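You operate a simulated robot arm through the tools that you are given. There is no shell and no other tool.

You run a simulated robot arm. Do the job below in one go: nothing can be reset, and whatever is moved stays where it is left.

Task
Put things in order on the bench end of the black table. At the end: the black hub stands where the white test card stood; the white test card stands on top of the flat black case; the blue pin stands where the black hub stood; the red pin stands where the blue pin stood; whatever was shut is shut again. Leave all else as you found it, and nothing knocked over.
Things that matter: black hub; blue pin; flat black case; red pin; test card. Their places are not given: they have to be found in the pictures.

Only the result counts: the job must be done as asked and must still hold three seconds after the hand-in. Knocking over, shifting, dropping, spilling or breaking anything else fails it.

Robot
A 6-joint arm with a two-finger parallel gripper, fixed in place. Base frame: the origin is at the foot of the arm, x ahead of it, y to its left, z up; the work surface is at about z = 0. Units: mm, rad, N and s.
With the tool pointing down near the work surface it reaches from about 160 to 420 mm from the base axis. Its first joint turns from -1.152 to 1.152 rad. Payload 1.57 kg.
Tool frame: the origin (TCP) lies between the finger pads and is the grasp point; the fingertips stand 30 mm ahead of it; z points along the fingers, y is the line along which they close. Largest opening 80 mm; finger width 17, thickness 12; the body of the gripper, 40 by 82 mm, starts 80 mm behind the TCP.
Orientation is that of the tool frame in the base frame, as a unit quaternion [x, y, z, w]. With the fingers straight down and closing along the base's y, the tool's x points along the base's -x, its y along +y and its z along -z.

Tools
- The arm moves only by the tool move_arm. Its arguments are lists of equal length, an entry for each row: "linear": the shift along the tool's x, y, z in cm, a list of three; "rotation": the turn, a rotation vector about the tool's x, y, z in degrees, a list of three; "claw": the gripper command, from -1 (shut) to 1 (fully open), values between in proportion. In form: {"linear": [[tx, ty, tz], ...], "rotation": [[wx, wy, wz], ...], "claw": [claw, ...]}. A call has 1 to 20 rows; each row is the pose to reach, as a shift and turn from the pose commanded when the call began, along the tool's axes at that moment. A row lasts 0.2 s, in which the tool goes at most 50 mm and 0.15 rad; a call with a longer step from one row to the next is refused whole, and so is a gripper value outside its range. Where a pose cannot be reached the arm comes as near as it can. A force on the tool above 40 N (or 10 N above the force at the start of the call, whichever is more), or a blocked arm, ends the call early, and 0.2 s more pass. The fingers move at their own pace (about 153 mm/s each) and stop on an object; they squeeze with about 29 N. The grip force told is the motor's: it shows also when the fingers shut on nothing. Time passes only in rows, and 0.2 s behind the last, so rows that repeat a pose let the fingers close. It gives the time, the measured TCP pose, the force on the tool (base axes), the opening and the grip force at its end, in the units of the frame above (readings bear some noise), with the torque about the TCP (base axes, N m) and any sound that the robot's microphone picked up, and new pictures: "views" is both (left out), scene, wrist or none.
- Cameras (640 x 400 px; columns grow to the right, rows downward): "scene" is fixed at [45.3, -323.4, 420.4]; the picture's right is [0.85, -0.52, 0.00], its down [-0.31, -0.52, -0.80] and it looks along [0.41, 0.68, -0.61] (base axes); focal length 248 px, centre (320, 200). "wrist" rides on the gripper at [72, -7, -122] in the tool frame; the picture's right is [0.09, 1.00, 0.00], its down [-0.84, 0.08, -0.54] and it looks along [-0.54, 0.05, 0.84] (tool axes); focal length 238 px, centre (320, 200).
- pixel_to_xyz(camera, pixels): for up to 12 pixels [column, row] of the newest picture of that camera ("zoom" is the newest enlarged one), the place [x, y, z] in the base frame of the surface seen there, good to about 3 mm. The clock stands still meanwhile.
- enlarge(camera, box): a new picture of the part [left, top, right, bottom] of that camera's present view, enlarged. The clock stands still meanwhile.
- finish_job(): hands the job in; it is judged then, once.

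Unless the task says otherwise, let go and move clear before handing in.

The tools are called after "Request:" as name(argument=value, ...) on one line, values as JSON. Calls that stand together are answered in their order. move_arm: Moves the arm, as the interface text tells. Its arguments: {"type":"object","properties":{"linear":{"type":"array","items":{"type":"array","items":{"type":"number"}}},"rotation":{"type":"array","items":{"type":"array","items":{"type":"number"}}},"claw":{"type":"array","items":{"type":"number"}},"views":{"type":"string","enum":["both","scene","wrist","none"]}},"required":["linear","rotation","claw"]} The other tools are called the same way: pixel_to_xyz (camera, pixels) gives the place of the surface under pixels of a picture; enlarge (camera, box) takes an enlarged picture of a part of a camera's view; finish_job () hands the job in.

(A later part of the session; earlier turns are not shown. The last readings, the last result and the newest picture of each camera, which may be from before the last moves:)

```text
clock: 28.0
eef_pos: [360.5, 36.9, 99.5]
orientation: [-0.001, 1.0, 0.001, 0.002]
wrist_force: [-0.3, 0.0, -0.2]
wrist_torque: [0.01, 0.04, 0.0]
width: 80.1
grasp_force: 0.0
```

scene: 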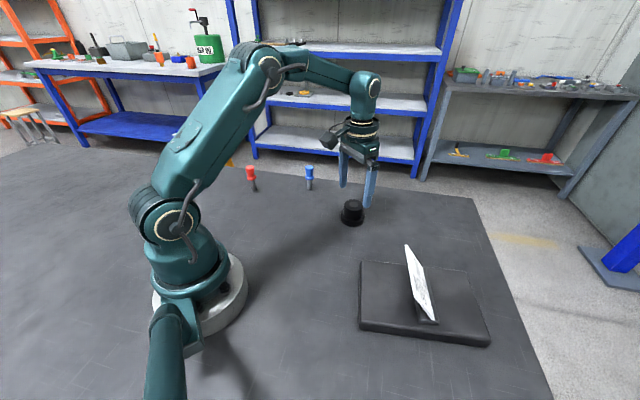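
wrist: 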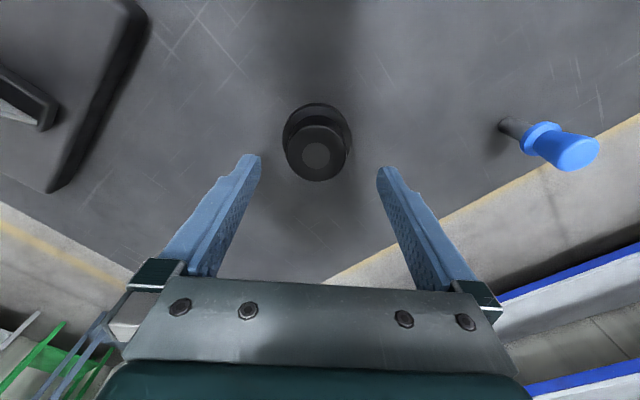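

I'll enlarge to compare the hub's top centre with where the tool axis should meet it, about (321,157).

Request:
enlarge(camera="wrist", box=[270, 90, 370, 190])

Request:
pixel_to_xyz(camera="wrist", pixels=[[316, 154], [288, 154], [344, 154], [316, 129], [316, 178], [316, 142], [283, 135], [351, 135], [316, 106], [550, 145], [520, 130], [505, 125]])

```text
4.00 times, centred on (320, 140) of wrist
```

zoom: 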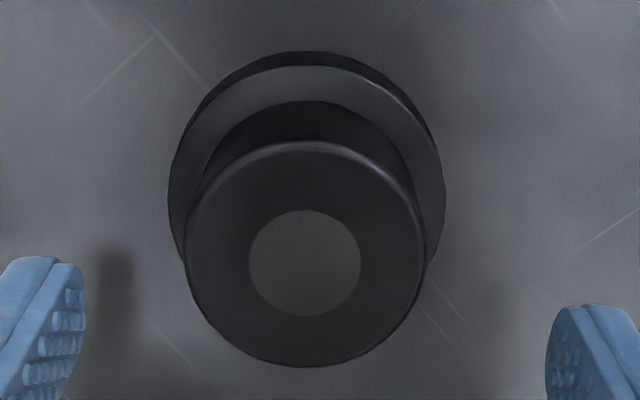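

```text
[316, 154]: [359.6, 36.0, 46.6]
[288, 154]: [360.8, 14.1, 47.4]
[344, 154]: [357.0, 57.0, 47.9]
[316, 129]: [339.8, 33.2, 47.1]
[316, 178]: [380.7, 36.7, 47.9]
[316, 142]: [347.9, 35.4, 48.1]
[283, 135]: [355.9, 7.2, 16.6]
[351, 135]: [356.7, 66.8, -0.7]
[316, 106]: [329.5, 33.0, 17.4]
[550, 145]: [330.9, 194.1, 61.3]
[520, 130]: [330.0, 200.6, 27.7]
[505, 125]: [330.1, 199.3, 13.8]
```

The hub's top centre is at (316,155.5), i.e. about (360, 36), so I'm within 1–3 mm. I'll shift 2 mm toward -y, descend to z≈51 with the tips just above the flange, and close.

Request:
move_arm(linear=[[0.05, -0.15, 0.5], [0.05, -0.2, 1.7], [0.05, -0.2, 2.9], [0.05, -0.2, 4.0], [0.05, -0.2, 4.8], [0.05, -0.2, 4.8]], rotation=[[0, 0, 0], [0, 0, 0], [0, 0, 0], [0, 0, 0], [0, 0, 0], [0, 0, 0]], claw=[1, 1, 1, 1, 1, 1], views="wrist")

```text
clock: 29.4
eef_pos: [360.2, 36.0, 50.3]
orientation: [-0.002, 1.0, 0.001, 0.001]
wrist_force: [0.9, 0.3, -0.9]
wrist_torque: [0.0, 0.01, 0.01]
width: 79.9
grasp_force: 0.0
```

wrist: 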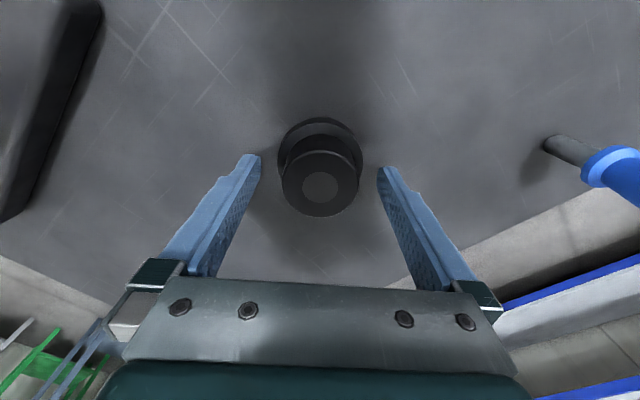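

The hub sits between the fingers at (320,185). I'll close on it now.

Request:
move_arm(linear=[[0, 0, 0], [0, 0, 0], [0, 0, 0], [0, 0, 0]], rotation=[[0, 0, 0], [0, 0, 0], [0, 0, 0], [0, 0, 0]], claw=[0.4, 0.25, 0, -1], views="wrist")

```text
clock: 30.4
eef_pos: [359.7, 34.5, 49.9]
orientation: [-0.002, 1.0, 0.0, 0.002]
wrist_force: [0.5, 0.5, -0.3]
wrist_torque: [0.05, 0.0, -0.05]
width: 46.9
grasp_force: 28.9
```

wrist: 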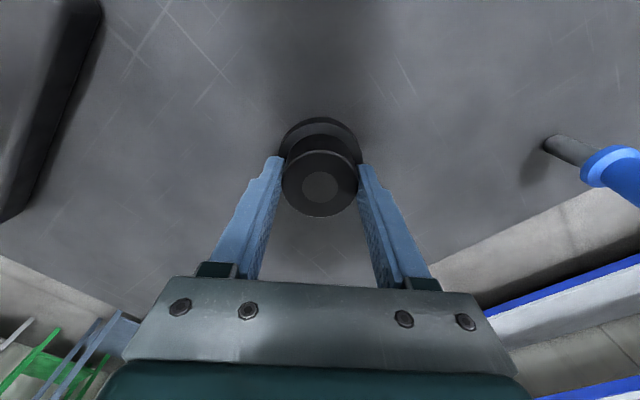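

The hub is gripped at 46.9 mm. I'll lift 60 mm and check the load and slip.

Request:
move_arm(linear=[[0, 0, -1.0], [0, 0, -2.0], [0, 0, -3.5], [0, 0, -5.0], [0, 0, -6.0], [0, 0, -6.0]], rotation=[[0, 0, 0], [0, 0, 0], [0, 0, 0], [0, 0, 0], [0, 0, 0], [0, 0, 0]], claw=[-1, -1, -1, -1, -1, -1])

```text
clock: 31.8
eef_pos: [359.7, 36.2, 112.1]
orientation: [-0.002, 1.0, 0.001, 0.001]
wrist_force: [0.1, -0.3, -4.9]
wrist_torque: [0.02, -0.02, 0.01]
width: 47.0
grasp_force: 29.0
```

scene: 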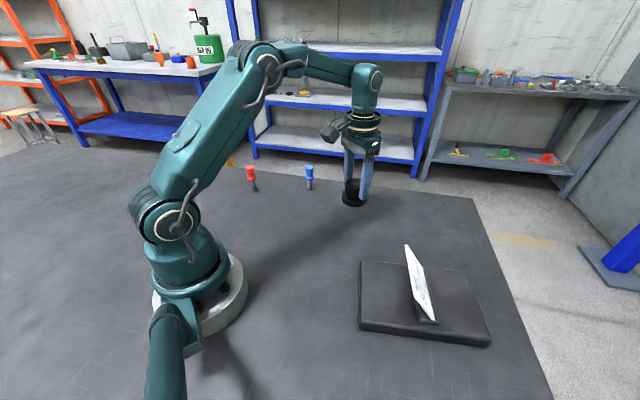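
wrist: 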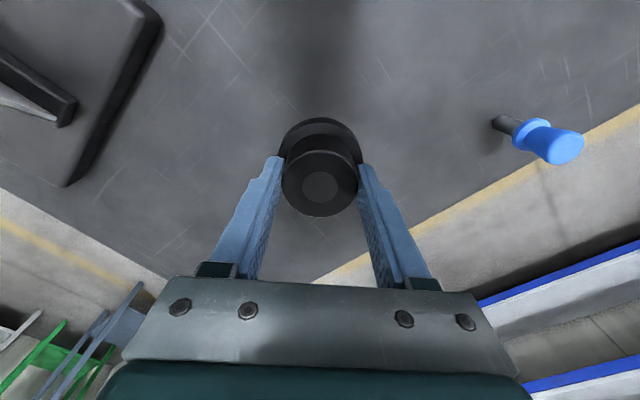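

The hub hangs cleanly (≈0.5 kg), with no slip. I'll carry it to the card's old spot at about (182,173.5), passing well clear of the pins.

Request:
move_arm(linear=[[0.5, 0.4, -1.0], [2.0, 1.55, -2.0], [4.0, 3.1, -2.0], [6.0, 4.64, -2.0], [8.0, 6.18, -2.0], [10.0, 7.73, -2.0], [12.0, 9.27, -2.0], [14.0, 10.82, -2.0], [16.0, 12.36, -2.0], [17.2, 13.3, -2.0], [17.77, 13.73, -2.0], [17.77, 13.73, -2.0], [17.77, 13.73, -2.0]], rotation=[[0, 0, 0], [0, 0, 0], [0, 0, 0], [0, 0, 0], [0, 0, 0], [0, 0, 0], [0, 0, 0], [0, 0, 0], [0, 0, 0], [0, 0, 0], [0, 0, 0], [0, 0, 0], [0, 0, 0]], claw=[-1, -1, -1, -1, -1, -1, -1, -1, -1, -1, -1, -1, -1])

```text
clock: 34.6
eef_pos: [181.3, 171.1, 130.9]
orientation: [-0.002, 1.0, 0.0, 0.002]
wrist_force: [-0.7, -0.3, -5.1]
wrist_torque: [0.01, -0.03, 0.03]
width: 46.7
grasp_force: 29.0
```

scene: 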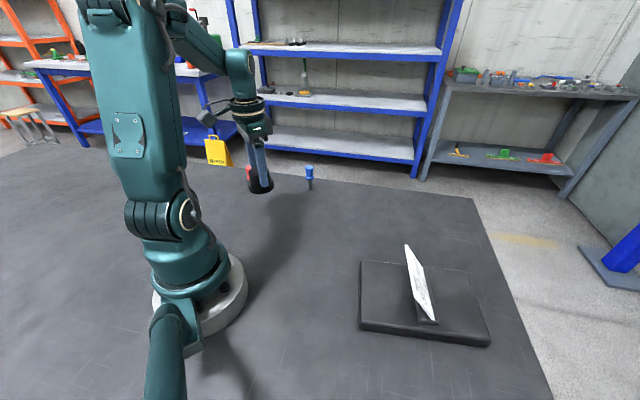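
wrist: 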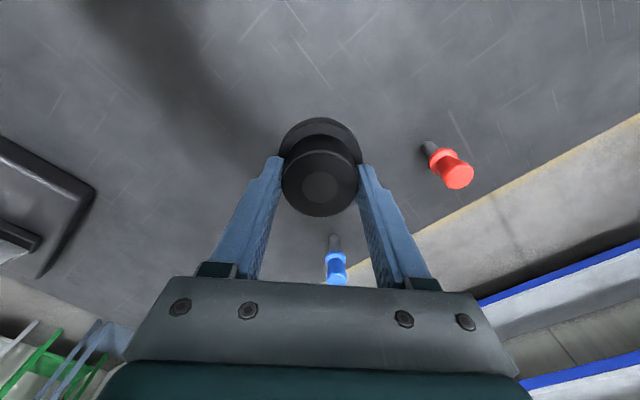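

I'm over (181,171). I'll nudge 2 mm toward +y and lower to a few mm above the bench.

Request:
move_arm(linear=[[-0.05, 0.2, 1.5], [-0.05, 0.2, 3.0], [-0.05, 0.2, 4.5], [-0.05, 0.2, 6.0], [-0.05, 0.2, 7.0], [-0.05, 0.2, 7.7], [-0.05, 0.2, 7.7]], rotation=[[0, 0, 0], [0, 0, 0], [0, 0, 0], [0, 0, 0], [0, 0, 0], [0, 0, 0], [0, 0, 0]], claw=[-1, -1, -1, -1, -1, -1, -1])

```text
clock: 36.2
eef_pos: [182.0, 175.3, 52.7]
orientation: [-0.002, 1.0, 0.0, 0.002]
wrist_force: [0.7, 0.2, -5.8]
wrist_torque: [-0.01, 0.05, 0.01]
width: 47.1
grasp_force: 28.7
```

scene: 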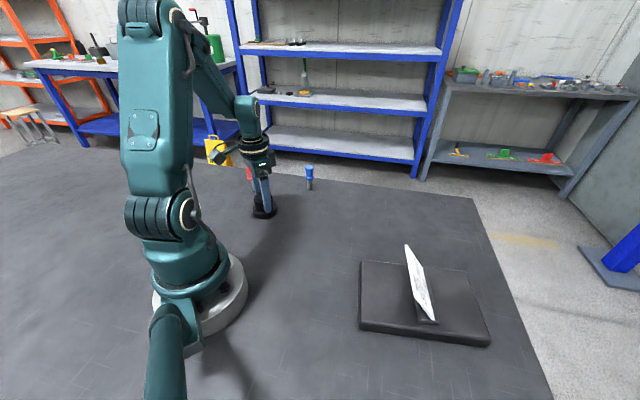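
wrist: 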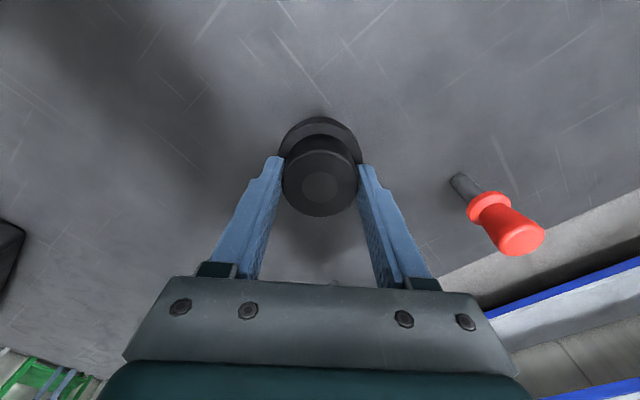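

The hub is about 2–3 mm above the bench at (182,174). I'll lower it the last few mm and watch the force.

Request:
move_arm(linear=[[0, -0.08, 0.1], [0, -0.08, 0.2], [0, -0.08, 0.25], [0, -0.08, 0.25]], rotation=[[0, 0, 0], [0, 0, 0], [0, 0, 0], [0, 0, 0]], claw=[-1, -1, -1, -1], views="none")

```text
clock: 37.2
eef_pos: [182.8, 173.7, 50.5]
orientation: [-0.002, 1.0, 0.0, 0.002]
wrist_force: [-0.1, -0.7, -4.4]
wrist_torque: [-0.02, 0.0, 0.0]
width: 46.9
grasp_force: 29.2
```

Request:
move_arm(linear=[[0, 0, 0.05], [0, 0, 0.1], [0, 0, 0.1]], rotation=[[0, 0, 0], [0, 0, 0], [0, 0, 0]], claw=[-1, -1, -1], views="none")

```text
clock: 38.0
eef_pos: [181.2, 173.8, 49.6]
orientation: [0.0, 1.0, 0.0, 0.002]
wrist_force: [0.4, -10.5, 24.2]
wrist_torque: [-0.43, -0.07, -0.02]
width: 47.2
grasp_force: 29.0
```

Contact: 24 N at z≈49.6. I'll ease back about 0.7 mm, then let go.

Request:
move_arm(linear=[[0, 0, -0.04], [0, 0, -0.07], [0, 0, -0.07]], rotation=[[0, 0, 0], [0, 0, 0], [0, 0, 0]], claw=[-1, -1, -1], views="none")

```text
clock: 38.8
eef_pos: [181.8, 172.7, 51.5]
orientation: [-0.002, 1.0, 0.001, 0.0]
wrist_force: [0.0, 0.5, -5.0]
wrist_torque: [0.01, -0.01, -0.02]
width: 47.0
grasp_force: 29.2
```

The load is back to −5 N, so the hub is within a fraction of a millimetre of the bench. I'll open the fingers.

Request:
move_arm(linear=[[0, 0, 0.02], [0, 0, 0.03], [0, 0, 0.03], [0, 0, 0.03], [0, 0, 0.03]], rotation=[[0, 0, 0], [0, 0, 0], [0, 0, 0], [0, 0, 0], [0, 0, 0]], claw=[-1, 0.25, 0.4, 0.8, 0.8])

```text
clock: 40.0
eef_pos: [182.6, 173.7, 51.7]
orientation: [-0.001, 1.0, 0.001, 0.001]
wrist_force: [-0.5, -0.5, 0.5]
wrist_torque: [0.01, -0.02, 0.01]
width: 72.0
grasp_force: 0.1
```

scene: 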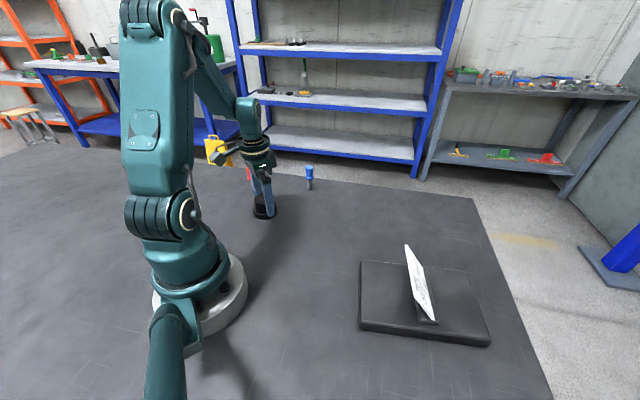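
wrist: 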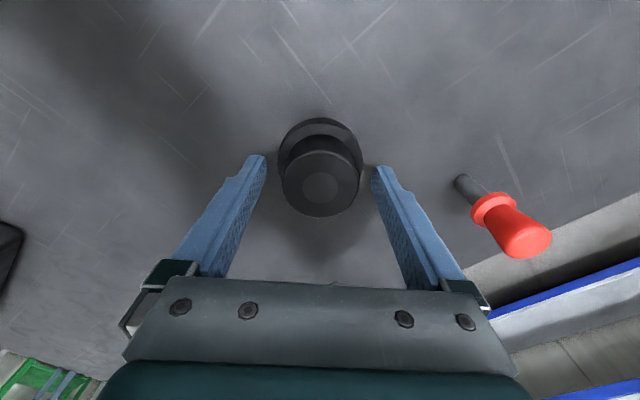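

The hub stands free in the card's old place. I'll rise straight up 150 mm and then move over the blue pin.

Request:
move_arm(linear=[[0, 0, -1.5], [0, 0, -4.0], [0, 0, -7.0], [0, 0, -10.0], [0, 0, -13.0], [0, 0, -15.0], [-2.5, 0.5, -15.0], [-5.0, 1.0, -15.0], [-7.5, 1.5, -15.0], [-10.0, 2.0, -15.0], [-12.5, 2.4, -15.0], [-14.6, 2.5, -15.0], [-14.6, 2.5, -15.0]], rotation=[[0, 0, 0], [0, 0, 0], [0, 0, 0], [0, 0, 0], [0, 0, 0], [0, 0, 0], [0, 0, 0], [0, 0, 0], [0, 0, 0], [0, 0, 0], [0, 0, 0], [0, 0, 0], [0, 0, 0]], claw=[0.8, 0.8, 0.8, 0.8, 0.8, 0.8, 0.8, 0.8, 0.8, 0.8, 0.8, 0.8, 0.8])

```text
clock: 42.8
eef_pos: [319.8, 192.2, 196.1]
orientation: [-0.001, 1.0, 0.001, 0.001]
wrist_force: [-0.2, 0.1, 0.2]
wrist_torque: [0.0, -0.02, 0.0]
width: 71.9
grasp_force: 0.1
out of reach, approached as far as the arm can: row 12, 13
```

scene: 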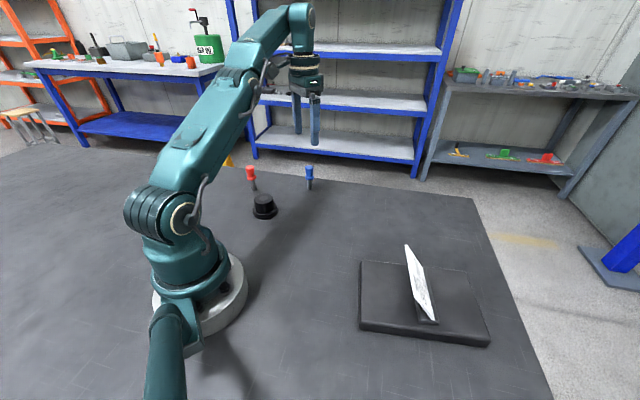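
wrist: 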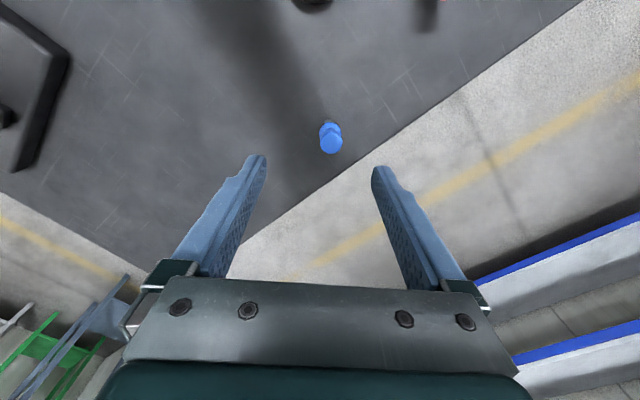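

The arm hits its reach limit at this height (320,192,196); lower down it reaches further. The blue pin is at (331,138) in the wrist view, so I'll measure both pins carefully from here.

Request:
enlarge(camera="wrist", box=[300, 105, 364, 165])

Request:
pixel_to_xyz(camera="wrist", pixels=[[331, 144], [331, 148], [331, 140], [324, 145], [338, 145], [331, 133], [330, 126], [328, 122], [326, 122], [331, 152]])

Request:
pixel_to_xyz(camera="scene", pixels=[[309, 168], [309, 172], [310, 184], [310, 187], [310, 189], [250, 170], [252, 182], [253, 186], [254, 189], [264, 200], [258, 200], [270, 200]])

Request:
enlarge(camera="scene", box=[230, 155, 330, 230])

```text
6.67 times, centred on (332, 135) of wrist
```

zoom: 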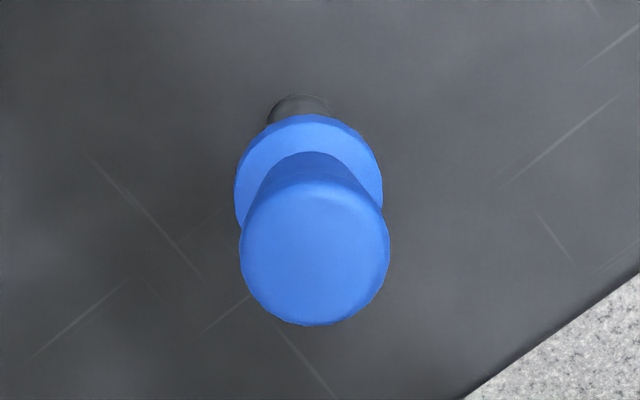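

```text
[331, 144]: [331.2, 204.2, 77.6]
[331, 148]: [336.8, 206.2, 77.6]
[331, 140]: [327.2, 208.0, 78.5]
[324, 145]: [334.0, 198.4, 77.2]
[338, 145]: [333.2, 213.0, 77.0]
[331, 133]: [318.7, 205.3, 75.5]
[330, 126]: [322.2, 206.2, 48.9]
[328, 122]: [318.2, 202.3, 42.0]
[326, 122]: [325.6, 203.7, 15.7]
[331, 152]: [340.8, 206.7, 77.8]
```

```text
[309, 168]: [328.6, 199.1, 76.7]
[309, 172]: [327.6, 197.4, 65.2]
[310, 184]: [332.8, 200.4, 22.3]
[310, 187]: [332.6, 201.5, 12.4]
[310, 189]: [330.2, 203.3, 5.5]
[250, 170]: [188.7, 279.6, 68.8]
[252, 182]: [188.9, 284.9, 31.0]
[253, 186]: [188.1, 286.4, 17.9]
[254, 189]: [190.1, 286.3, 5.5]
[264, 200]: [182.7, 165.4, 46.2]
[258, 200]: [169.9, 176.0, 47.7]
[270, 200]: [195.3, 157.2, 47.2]
```

```text
5.33 times, centred on (280, 192) of scene
```

zoom: 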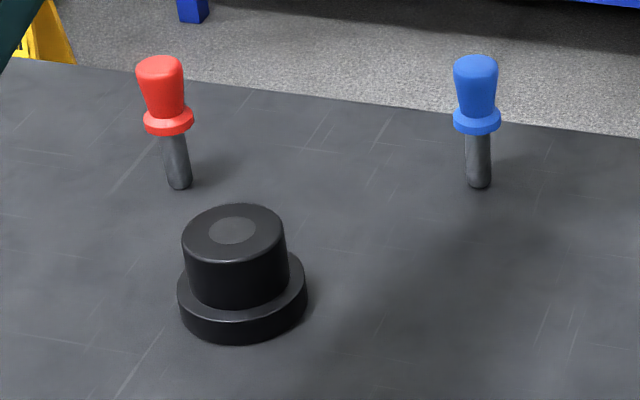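

The blue pin's top centre is near (331,205.5) with a 26 mm collar at z≈44 and a 23 mm head up to z≈78. I'll come down to z≈125 over it, with the tips still above its top, and refine.

Request:
move_arm(linear=[[-0.2, 0.3, 1.5], [-0.5, 0.6, 3.0], [-0.8, 0.9, 4.5], [-1.17, 1.33, 6.0], [-1.17, 1.33, 7.1], [-1.17, 1.33, 7.1]], rotation=[[0, 0, 0], [0, 0, 0], [0, 0, 0], [0, 0, 0], [0, 0, 0], [0, 0, 0]], claw=[0.8, 0.8, 0.8, 0.8, 0.8, 0.8])

```text
clock: 44.2
eef_pos: [329.5, 206.9, 123.1]
orientation: [-0.002, 1.0, 0.001, 0.001]
wrist_force: [0.4, 0.0, -0.1]
wrist_torque: [-0.02, -0.02, 0.01]
width: 72.2
grasp_force: 0.0
```

scene: 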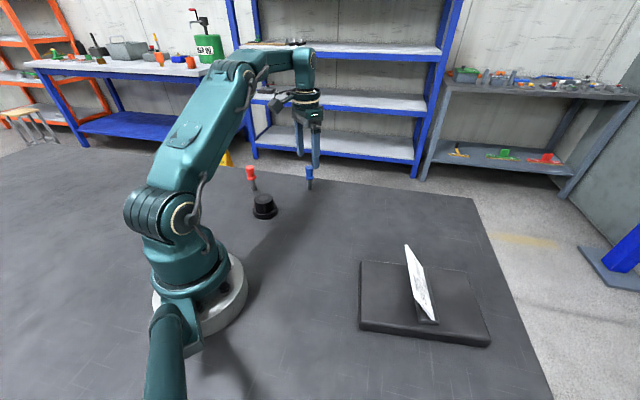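
wrist: 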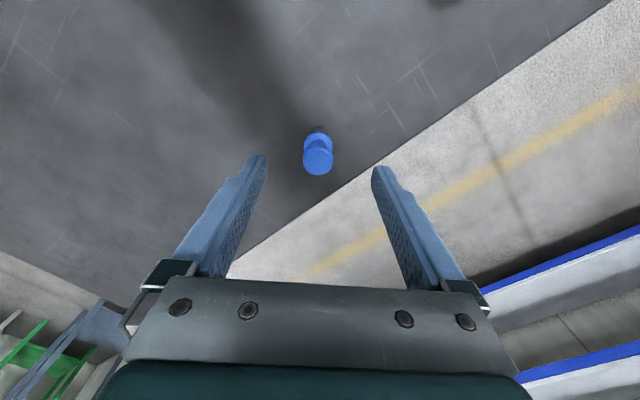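

I'll enlarge to compare the pin's top with the expected axis point near (320,161).

Request:
enlarge(camera="wrist", box=[280, 110, 360, 190])

Request:
pixel_to_xyz(camera="wrist", pixels=[[318, 161], [318, 166], [318, 156], [310, 162], [326, 162], [318, 150], [318, 140], [318, 135], [314, 133], [322, 133], [317, 131], [318, 129]])

```text
5.00 times, centred on (320, 150) of wrist
```

zoom: 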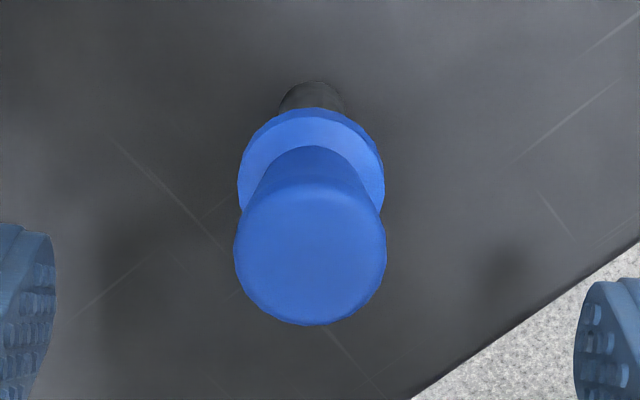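

```text
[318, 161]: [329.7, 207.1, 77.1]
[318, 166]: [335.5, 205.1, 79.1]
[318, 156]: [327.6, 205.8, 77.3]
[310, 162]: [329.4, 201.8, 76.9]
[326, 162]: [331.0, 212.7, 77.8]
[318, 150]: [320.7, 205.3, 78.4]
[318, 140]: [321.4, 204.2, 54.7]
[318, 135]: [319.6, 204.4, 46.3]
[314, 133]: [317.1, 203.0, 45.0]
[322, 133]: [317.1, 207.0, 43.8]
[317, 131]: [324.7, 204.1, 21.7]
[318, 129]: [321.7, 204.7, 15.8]
```

The pin's axis is at about (330,206), within 1–2 mm of the tool axis. I'll descend 56 mm so the tips pass just below the collar.

Request:
move_arm(linear=[[-0.03, -0.1, 1.0], [-0.03, -0.1, 2.2], [-0.03, -0.1, 3.4], [-0.03, -0.1, 4.6], [-0.03, -0.1, 5.6], [-0.03, -0.1, 5.6]], rotation=[[0, 0, 0], [0, 0, 0], [0, 0, 0], [0, 0, 0], [0, 0, 0], [0, 0, 0]], claw=[0.8, 0.8, 0.8, 0.8, 0.8, 0.8])

```text
clock: 45.6
eef_pos: [330.8, 204.5, 67.0]
orientation: [-0.002, 1.0, 0.0, 0.001]
wrist_force: [-0.1, -0.5, 0.4]
wrist_torque: [0.01, -0.02, -0.02]
width: 71.8
grasp_force: 0.1
```

scene: 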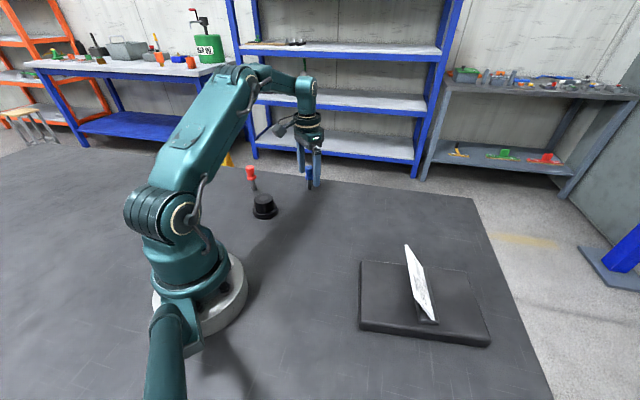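
wrist: 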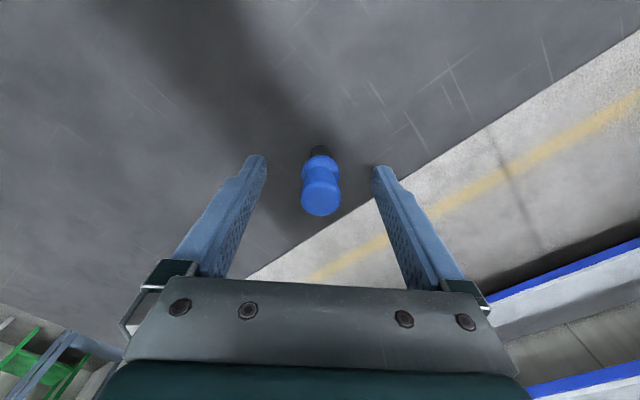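

The pin is centred between the fingers at (321,195). I'll close in stages.

Request:
move_arm(linear=[[0, 0, 0], [0, 0, 0], [0, 0, 0], [0, 0, 0], [0, 0, 0]], rotation=[[0, 0, 0], [0, 0, 0], [0, 0, 0], [0, 0, 0], [0, 0, 0]], claw=[0, -0.25, -0.32, -1, -1])

```text
clock: 46.8
eef_pos: [330.6, 204.1, 67.2]
orientation: [-0.001, 1.0, 0.001, 0.001]
wrist_force: [-0.9, 1.0, 1.0]
wrist_torque: [-0.02, -0.02, -0.05]
width: 24.7
grasp_force: 28.5
```

scene: 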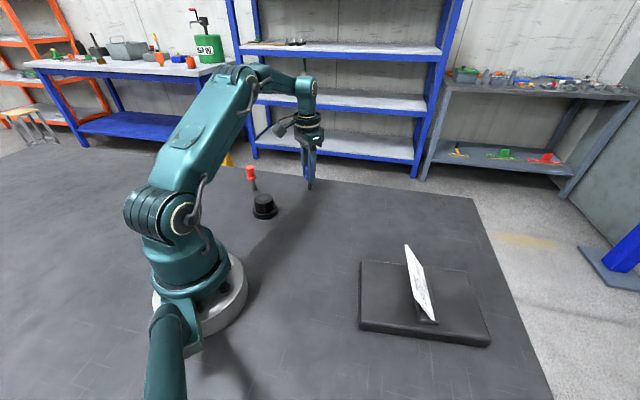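
wrist: 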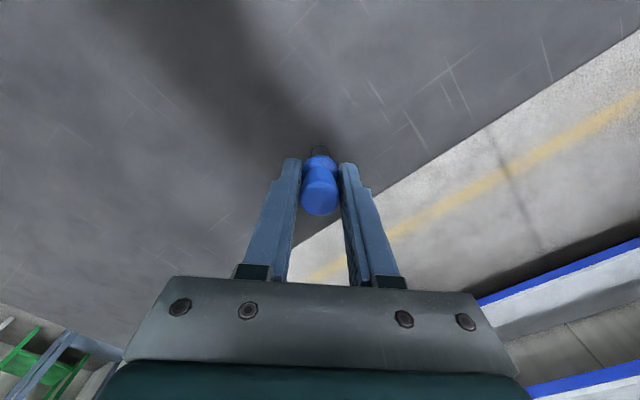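

Gripped at 24.7 mm on the collar. I'll lift 45 mm gently and see whether the pin comes up straight.

Request:
move_arm(linear=[[0, 0, -0.5], [0, 0, -1.2], [0, 0, -2.2], [0, 0, -3.4], [0, 0, -4.5], [0, 0, -4.5]], rotation=[[0, 0, 0], [0, 0, 0], [0, 0, 0], [0, 0, 0], [0, 0, 0], [0, 0, 0]], claw=[-1, -1, -1, -1, -1, -1])

Request:
enlarge(camera="scene", box=[260, 120, 360, 220])

Request:
enlarge(camera="wrist", box=[260, 110, 380, 230])

```text
clock: 48.2
eef_pos: [330.6, 205.4, 112.8]
orientation: [-0.002, 1.0, 0.002, 0.002]
wrist_force: [0.1, -0.1, -0.8]
wrist_torque: [0.02, 0.0, -0.01]
width: 24.6
grasp_force: 28.8
```

scene: 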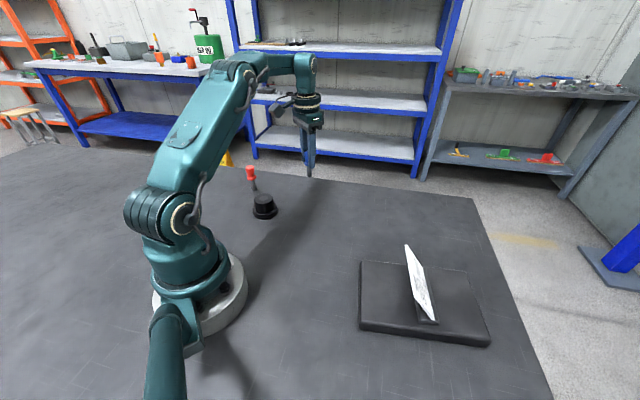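
wrist: 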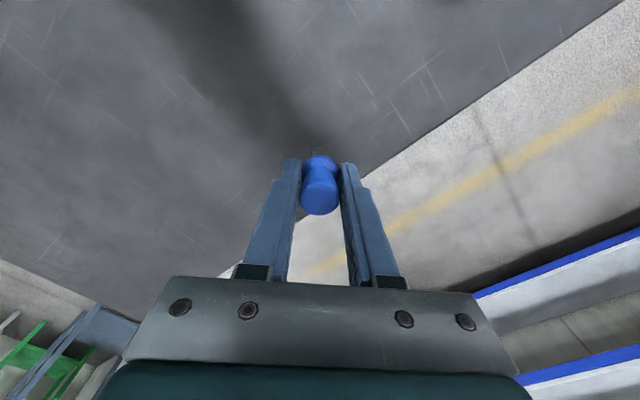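

```text
4.00 times, centred on (310, 170) of scene
```

zoom: 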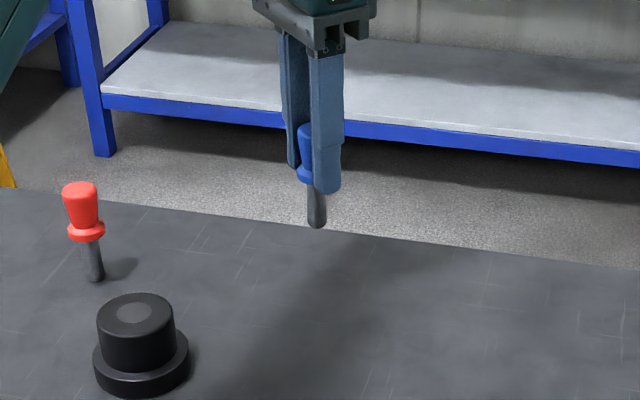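

```text
3.33 times, centred on (320, 170) of wrist
```

zoom: 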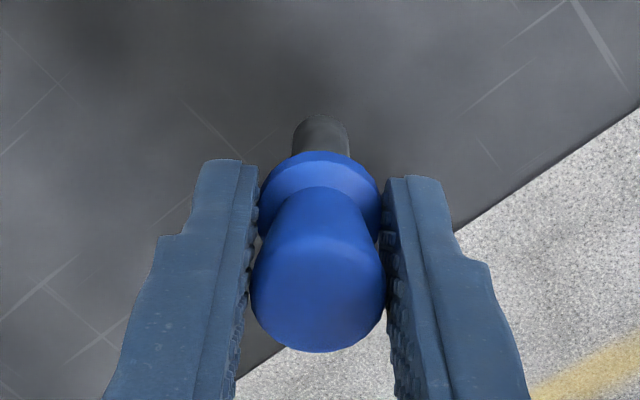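

The pin hangs straight and light (<1 N), with its shaft at (320,146) about where a vertical pin should be. I'll carry it to the hub's old spot at (360,36).

Request:
move_arm(linear=[[-0.15, -0.8, 0], [-0.5, -2.9, 0], [-0.9, -5.2, 0], [-1.3, -7.5, 0], [-1.7, -9.8, 0], [-2.1, -12.1, 0], [-2.5, -14.4, 0], [-2.8, -16.2, 0], [-2.92, -16.94, 0], [-2.92, -16.94, 0], [-2.92, -16.94, 0]], rotation=[[0, 0, 0], [0, 0, 0], [0, 0, 0], [0, 0, 0], [0, 0, 0], [0, 0, 0], [0, 0, 0], [0, 0, 0], [0, 0, 0], [0, 0, 0], [0, 0, 0]], claw=[-1, -1, -1, -1, -1, -1, -1, -1, -1, -1, -1])

Request:
enlarge(camera="scene", box=[310, 150, 410, 250])

Request:
enlarge(camera="wrist", box=[260, 110, 380, 230])

```text
clock: 50.6
eef_pos: [360.1, 36.2, 112.2]
orientation: [-0.002, 1.0, 0.001, 0.001]
wrist_force: [0.9, 0.0, -0.9]
wrist_torque: [0.02, -0.01, 0.05]
width: 24.6
grasp_force: 29.2
```

scene: 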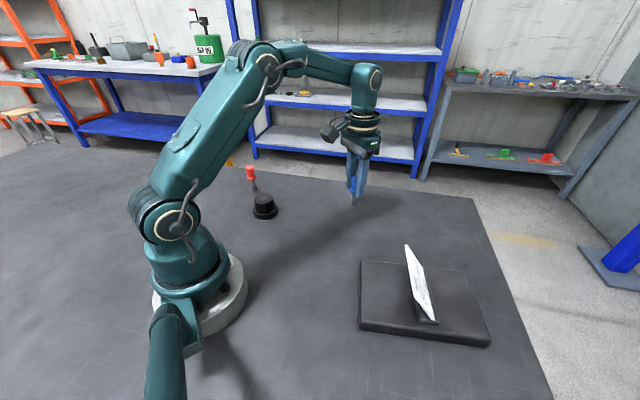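
wrist: 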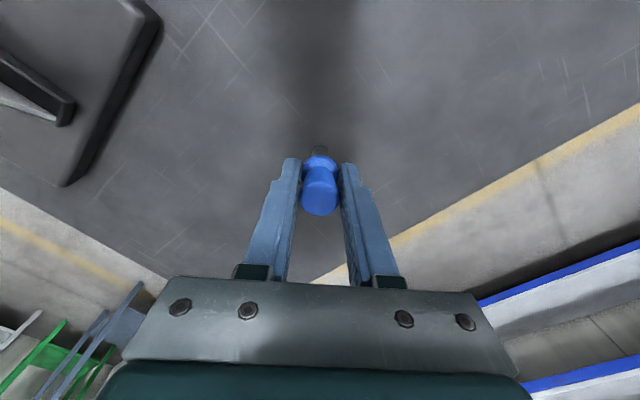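

```text
4.00 times, centred on (360, 200) of scene
```

zoom: 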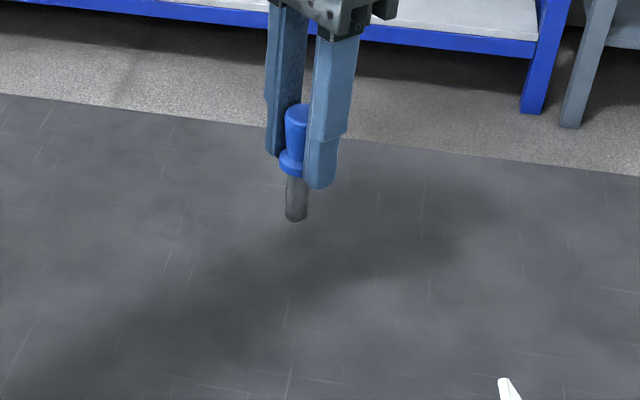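

```text
3.33 times, centred on (320, 170) of wrist
```

zoom: 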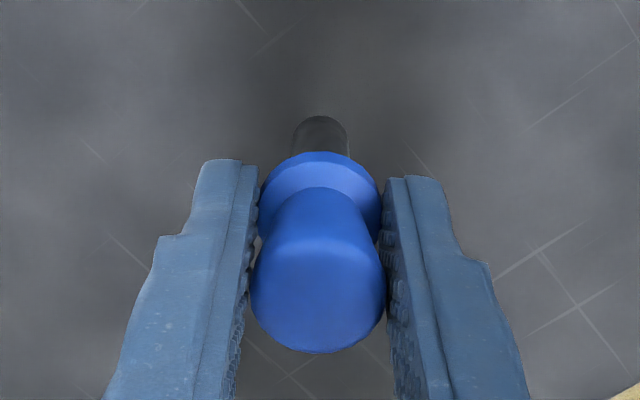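

The pin is still straight in the grip at (360,36). I'll lower it to about 2 mm above the bench.

Request:
move_arm(linear=[[0, 0, 1.0], [0, 0, 2.0], [0, 0, 3.0], [0, 0, 3.8], [0, 0, 4.2], [0, 0, 4.2]], rotation=[[0, 0, 0], [0, 0, 0], [0, 0, 0], [0, 0, 0], [0, 0, 0], [0, 0, 0]], claw=[-1, -1, -1, -1, -1, -1], views="scene")

Request:
enlarge(camera="scene", box=[310, 160, 410, 240])

```text
clock: 52.0
eef_pos: [359.8, 34.1, 68.8]
orientation: [-0.003, 1.0, 0.001, 0.001]
wrist_force: [0.1, -0.4, -1.0]
wrist_torque: [-0.01, -0.01, -0.02]
width: 24.5
grasp_force: 29.0
```

scene: 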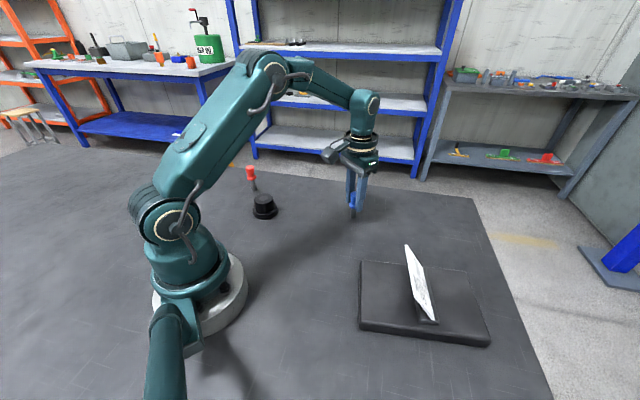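

```text
5.00 times, centred on (360, 200) of scene
```

zoom: 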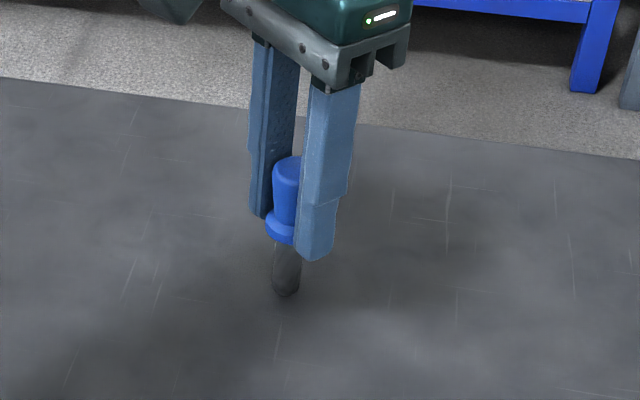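

Still hanging free (−1 N) at z≈69. I'll lower in half-millimetre steps until it touches.

Request:
move_arm(linear=[[0, 0, 0.05], [0, 0, 0.1], [0, 0, 0.15], [0, 0, 0.15]], rotation=[[0, 0, 0], [0, 0, 0], [0, 0, 0], [0, 0, 0]], claw=[-1, -1, -1, -1], views="none")

```text
clock: 53.0
eef_pos: [359.0, 35.3, 69.6]
orientation: [-0.002, 1.0, 0.001, 0.002]
wrist_force: [0.7, 0.0, -0.7]
wrist_torque: [0.01, 0.0, -0.02]
width: 24.5
grasp_force: 29.5
```

Request:
move_arm(linear=[[0, 0, 0.05], [0, 0, 0.1], [0, 0, 0.1]], rotation=[[0, 0, 0], [0, 0, 0], [0, 0, 0]], claw=[-1, -1, -1], views="none")

```text
clock: 53.8
eef_pos: [359.1, 35.0, 68.5]
orientation: [-0.002, 1.0, 0.001, 0.002]
wrist_force: [-0.3, -0.9, -0.3]
wrist_torque: [0.01, 0.02, 0.02]
width: 24.5
grasp_force: 28.8
```

Request:
move_arm(linear=[[0, 0, 0.03], [0, 0, 0.06], [0, 0, 0.06]], rotation=[[0, 0, 0], [0, 0, 0], [0, 0, 0]], claw=[-1, -1, -1], views="none")

```text
clock: 54.6
eef_pos: [360.9, 34.9, 66.9]
orientation: [-0.002, 1.0, 0.002, 0.002]
wrist_force: [0.4, 0.4, -1.0]
wrist_torque: [0.01, 0.0, 0.02]
width: 24.6
grasp_force: 29.5
```

Request:
move_arm(linear=[[0, 0, 0.03], [0, 0, 0.06], [0, 0, 0.06]], rotation=[[0, 0, 0], [0, 0, 0], [0, 0, 0]], claw=[-1, -1, -1], views="none")

```text
clock: 55.4
eef_pos: [360.2, 34.8, 67.9]
orientation: [-0.002, 1.0, 0.001, 0.002]
wrist_force: [-0.6, 0.6, 2.8]
wrist_torque: [0.03, 0.06, -0.01]
width: 24.7
grasp_force: 29.1
```

Contact at last: force went to +2.8 N, so the pin is on the bench. I'll open the fingers slowly.

Request:
move_arm(linear=[[0, 0, 0], [0, 0, 0], [0, 0, 0], [0, 0, 0], [0, 0, 0], [0, 0, 0], [0, 0, 0]], rotation=[[0, 0, 0], [0, 0, 0], [0, 0, 0], [0, 0, 0], [0, 0, 0], [0, 0, 0], [0, 0, 0]], claw=[-0.38, -0.35, -0.3, -0.2, 0.2, 0.8, 0.8])

Request:
enlarge(camera="scene", box=[310, 160, 410, 240])

```text
clock: 57.0
eef_pos: [360.0, 33.5, 66.9]
orientation: [-0.002, 1.0, 0.001, 0.001]
wrist_force: [0.5, -0.1, 1.0]
wrist_torque: [0.01, 0.0, -0.01]
width: 72.1
grasp_force: 0.2
```

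scene: 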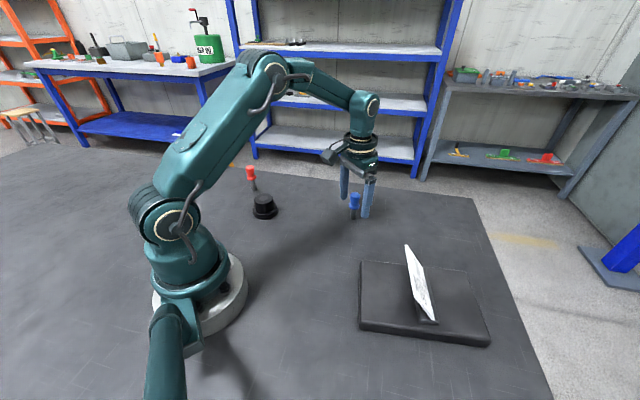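
wrist: 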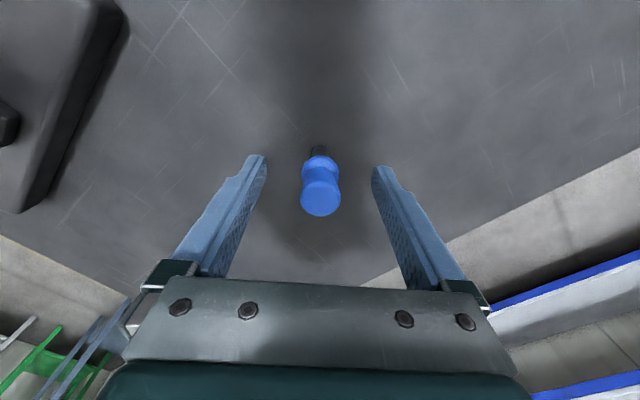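

```text
5.00 times, centred on (360, 200) of scene
```

zoom: 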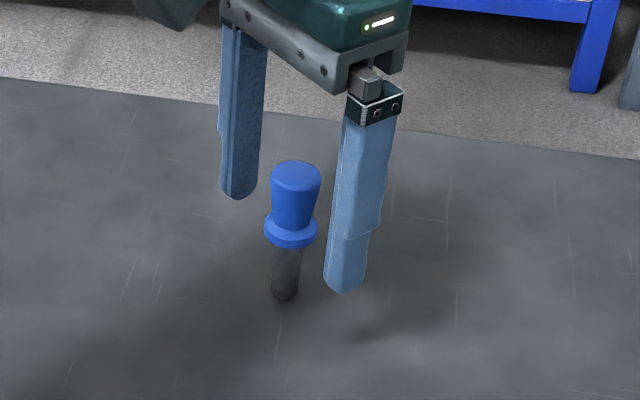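

The blue pin stands upright at (354,206) in the hub's old place. I'll rise straight up 105 mm and travel over to the red pin.

Request:
move_arm(linear=[[0, 0, -1.0], [0, 0, -3.0], [0, 0, -5.5], [0, 0, -8.0], [0, 0, -10.5], [1.2, 1.8, -10.5], [3.2, 4.85, -10.5], [5.2, 7.9, -10.5], [7.2, 10.9, -10.5], [9.2, 13.95, -10.5], [11.2, 17.0, -10.5], [13.2, 20.0, -10.5], [15.0, 22.7, -10.5], [16.4, 24.8, -10.5], [16.9, 25.6, -10.5], [16.9, 25.6, -10.5]], rotation=[[0, 0, 0], [0, 0, 0], [0, 0, 0], [0, 0, 0], [0, 0, 0], [0, 0, 0], [0, 0, 0], [0, 0, 0], [0, 0, 0], [0, 0, 0], [0, 0, 0], [0, 0, 0], [0, 0, 0], [0, 0, 0], [0, 0, 0], [0, 0, 0]], claw=[0.8, 0.8, 0.8, 0.8, 0.8, 0.8, 0.8, 0.8, 0.8, 0.8, 0.8, 0.8, 0.8, 0.8, 0.8, 0.8])

Request:
enlarge(camera="wrist", box=[280, 90, 360, 190])

```text
clock: 60.4
eef_pos: [190.3, 292.6, 171.5]
orientation: [-0.002, 1.0, 0.0, 0.001]
wrist_force: [1.3, -0.3, -0.9]
wrist_torque: [-0.05, -0.01, 0.01]
width: 72.0
grasp_force: 0.0
```

scene: 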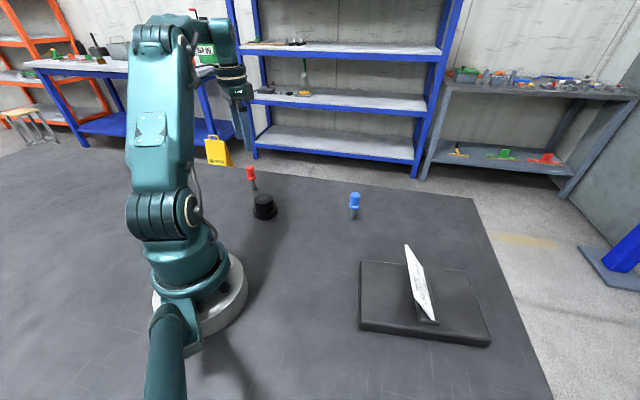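
wrist: 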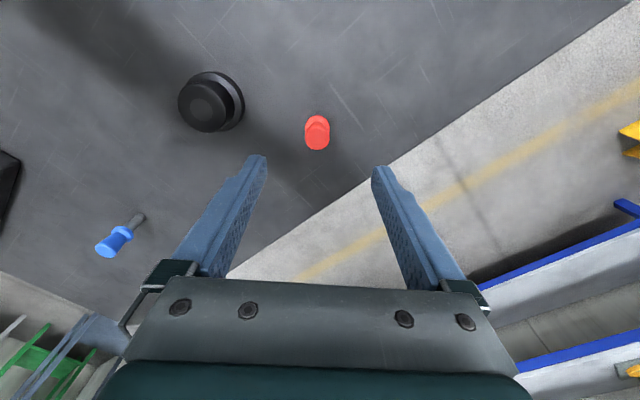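

```text
4.00 times, centred on (320, 140) of wrist
```

zoom: 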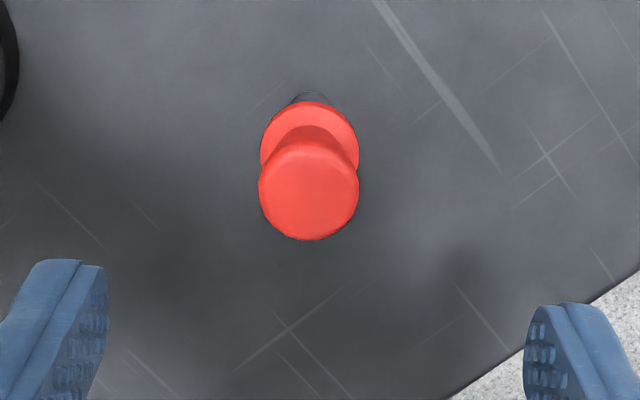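

The red pin's top centre is at (317,137) in the wrist view, 2–3 mm off the axis. I'll measure it and the hub and blue pin for a check.

Request:
pixel_to_xyz(camera="wrist", pixels=[[317, 137], [310, 137], [324, 137], [317, 130], [317, 144], [317, 147], [317, 127], [317, 121], [317, 118], [318, 116], [205, 105], [105, 245]])

```text
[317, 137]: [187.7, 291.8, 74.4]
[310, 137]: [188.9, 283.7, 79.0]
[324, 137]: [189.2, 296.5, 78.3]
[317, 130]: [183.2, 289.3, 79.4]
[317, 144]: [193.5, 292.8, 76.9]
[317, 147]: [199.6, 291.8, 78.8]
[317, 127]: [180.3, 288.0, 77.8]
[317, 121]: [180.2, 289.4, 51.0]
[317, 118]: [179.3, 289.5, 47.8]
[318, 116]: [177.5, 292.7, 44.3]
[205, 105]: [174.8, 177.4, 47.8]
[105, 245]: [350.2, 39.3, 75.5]
```

The red pin's axis is about (188.7,290.5). I'll shift 2 mm each way and come down to z≈120 to recheck.

Request:
move_arm(linear=[[0.1, -0.1, 1.0], [0.2, -0.22, 2.5], [0.2, -0.22, 4.0], [0.2, -0.22, 5.0], [0.2, -0.22, 5.0]], rotation=[[0, 0, 0], [0, 0, 0], [0, 0, 0], [0, 0, 0], [0, 0, 0]], claw=[0.8, 0.8, 0.8, 0.8, 0.8], views="wrist")

Request:
enlarge(camera="wrist", box=[280, 110, 360, 190])

```text
clock: 61.6
eef_pos: [188.6, 288.8, 122.0]
orientation: [-0.001, 1.0, 0.001, 0.001]
wrist_force: [0.1, -0.4, 0.4]
wrist_torque: [0.01, 0.0, -0.01]
width: 72.1
grasp_force: 0.1
```

wrist: 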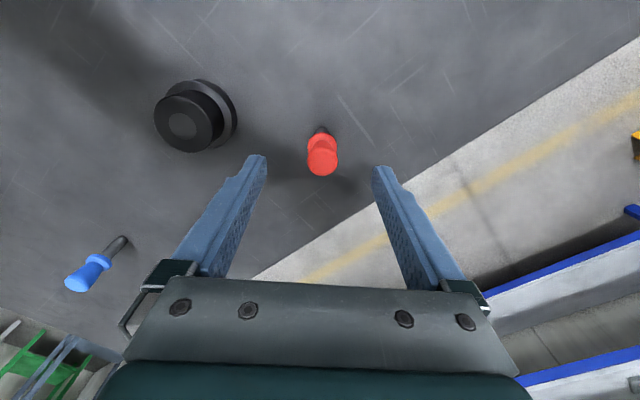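

```text
5.00 times, centred on (320, 150) of wrist
```

zoom: 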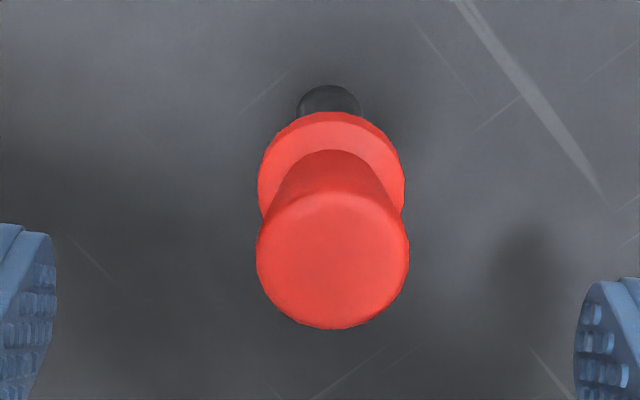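

The pin top is at (322.6,161.6), about 1.2 mm toward +y of the axis. I'll correct that and descend 55 mm to collar height.

Request:
move_arm(linear=[[0, 0.12, 1.0], [0, 0.12, 2.2], [0, 0.12, 3.4], [0, 0.12, 4.6], [0, 0.12, 5.5], [0, 0.12, 5.5]], rotation=[[0, 0, 0], [0, 0, 0], [0, 0, 0], [0, 0, 0], [0, 0, 0], [0, 0, 0]], claw=[0.8, 0.8, 0.8, 0.8, 0.8, 0.8], views="wrist")

```text
clock: 63.0
eef_pos: [190.0, 289.6, 67.0]
orientation: [-0.001, 1.0, 0.001, 0.002]
wrist_force: [-0.2, -0.7, -0.3]
wrist_torque: [0.01, 0.02, 0.0]
width: 71.9
grasp_force: 0.1
```

wrist: 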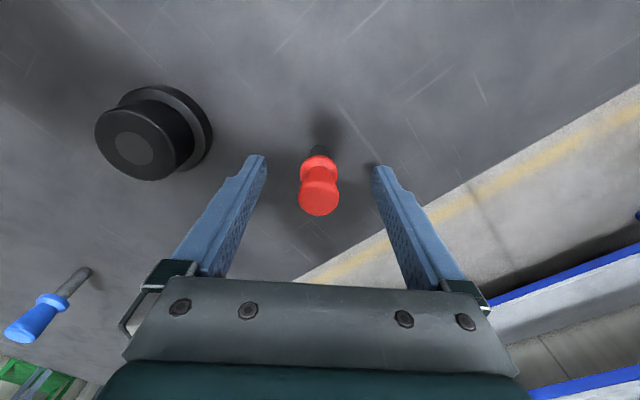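

The red pin is centred between the fingers at (319,195) and the hub is clear of the left finger. I'll close in stages.

Request:
move_arm(linear=[[0, 0, 0], [0, 0, 0], [0, 0, 0], [0, 0, 0], [0, 0, 0]], rotation=[[0, 0, 0], [0, 0, 0], [0, 0, 0], [0, 0, 0], [0, 0, 0]], claw=[0, -0.25, -0.32, -1, -1], views="wrist")

```text
clock: 64.2
eef_pos: [191.2, 289.8, 66.1]
orientation: [-0.002, 1.0, 0.001, 0.001]
wrist_force: [0.3, -0.1, 1.9]
wrist_torque: [0.02, 0.01, 0.0]
width: 24.1
grasp_force: 29.4
```

wrist: 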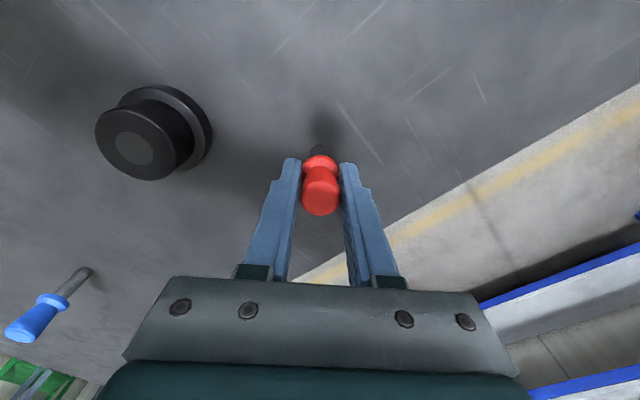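

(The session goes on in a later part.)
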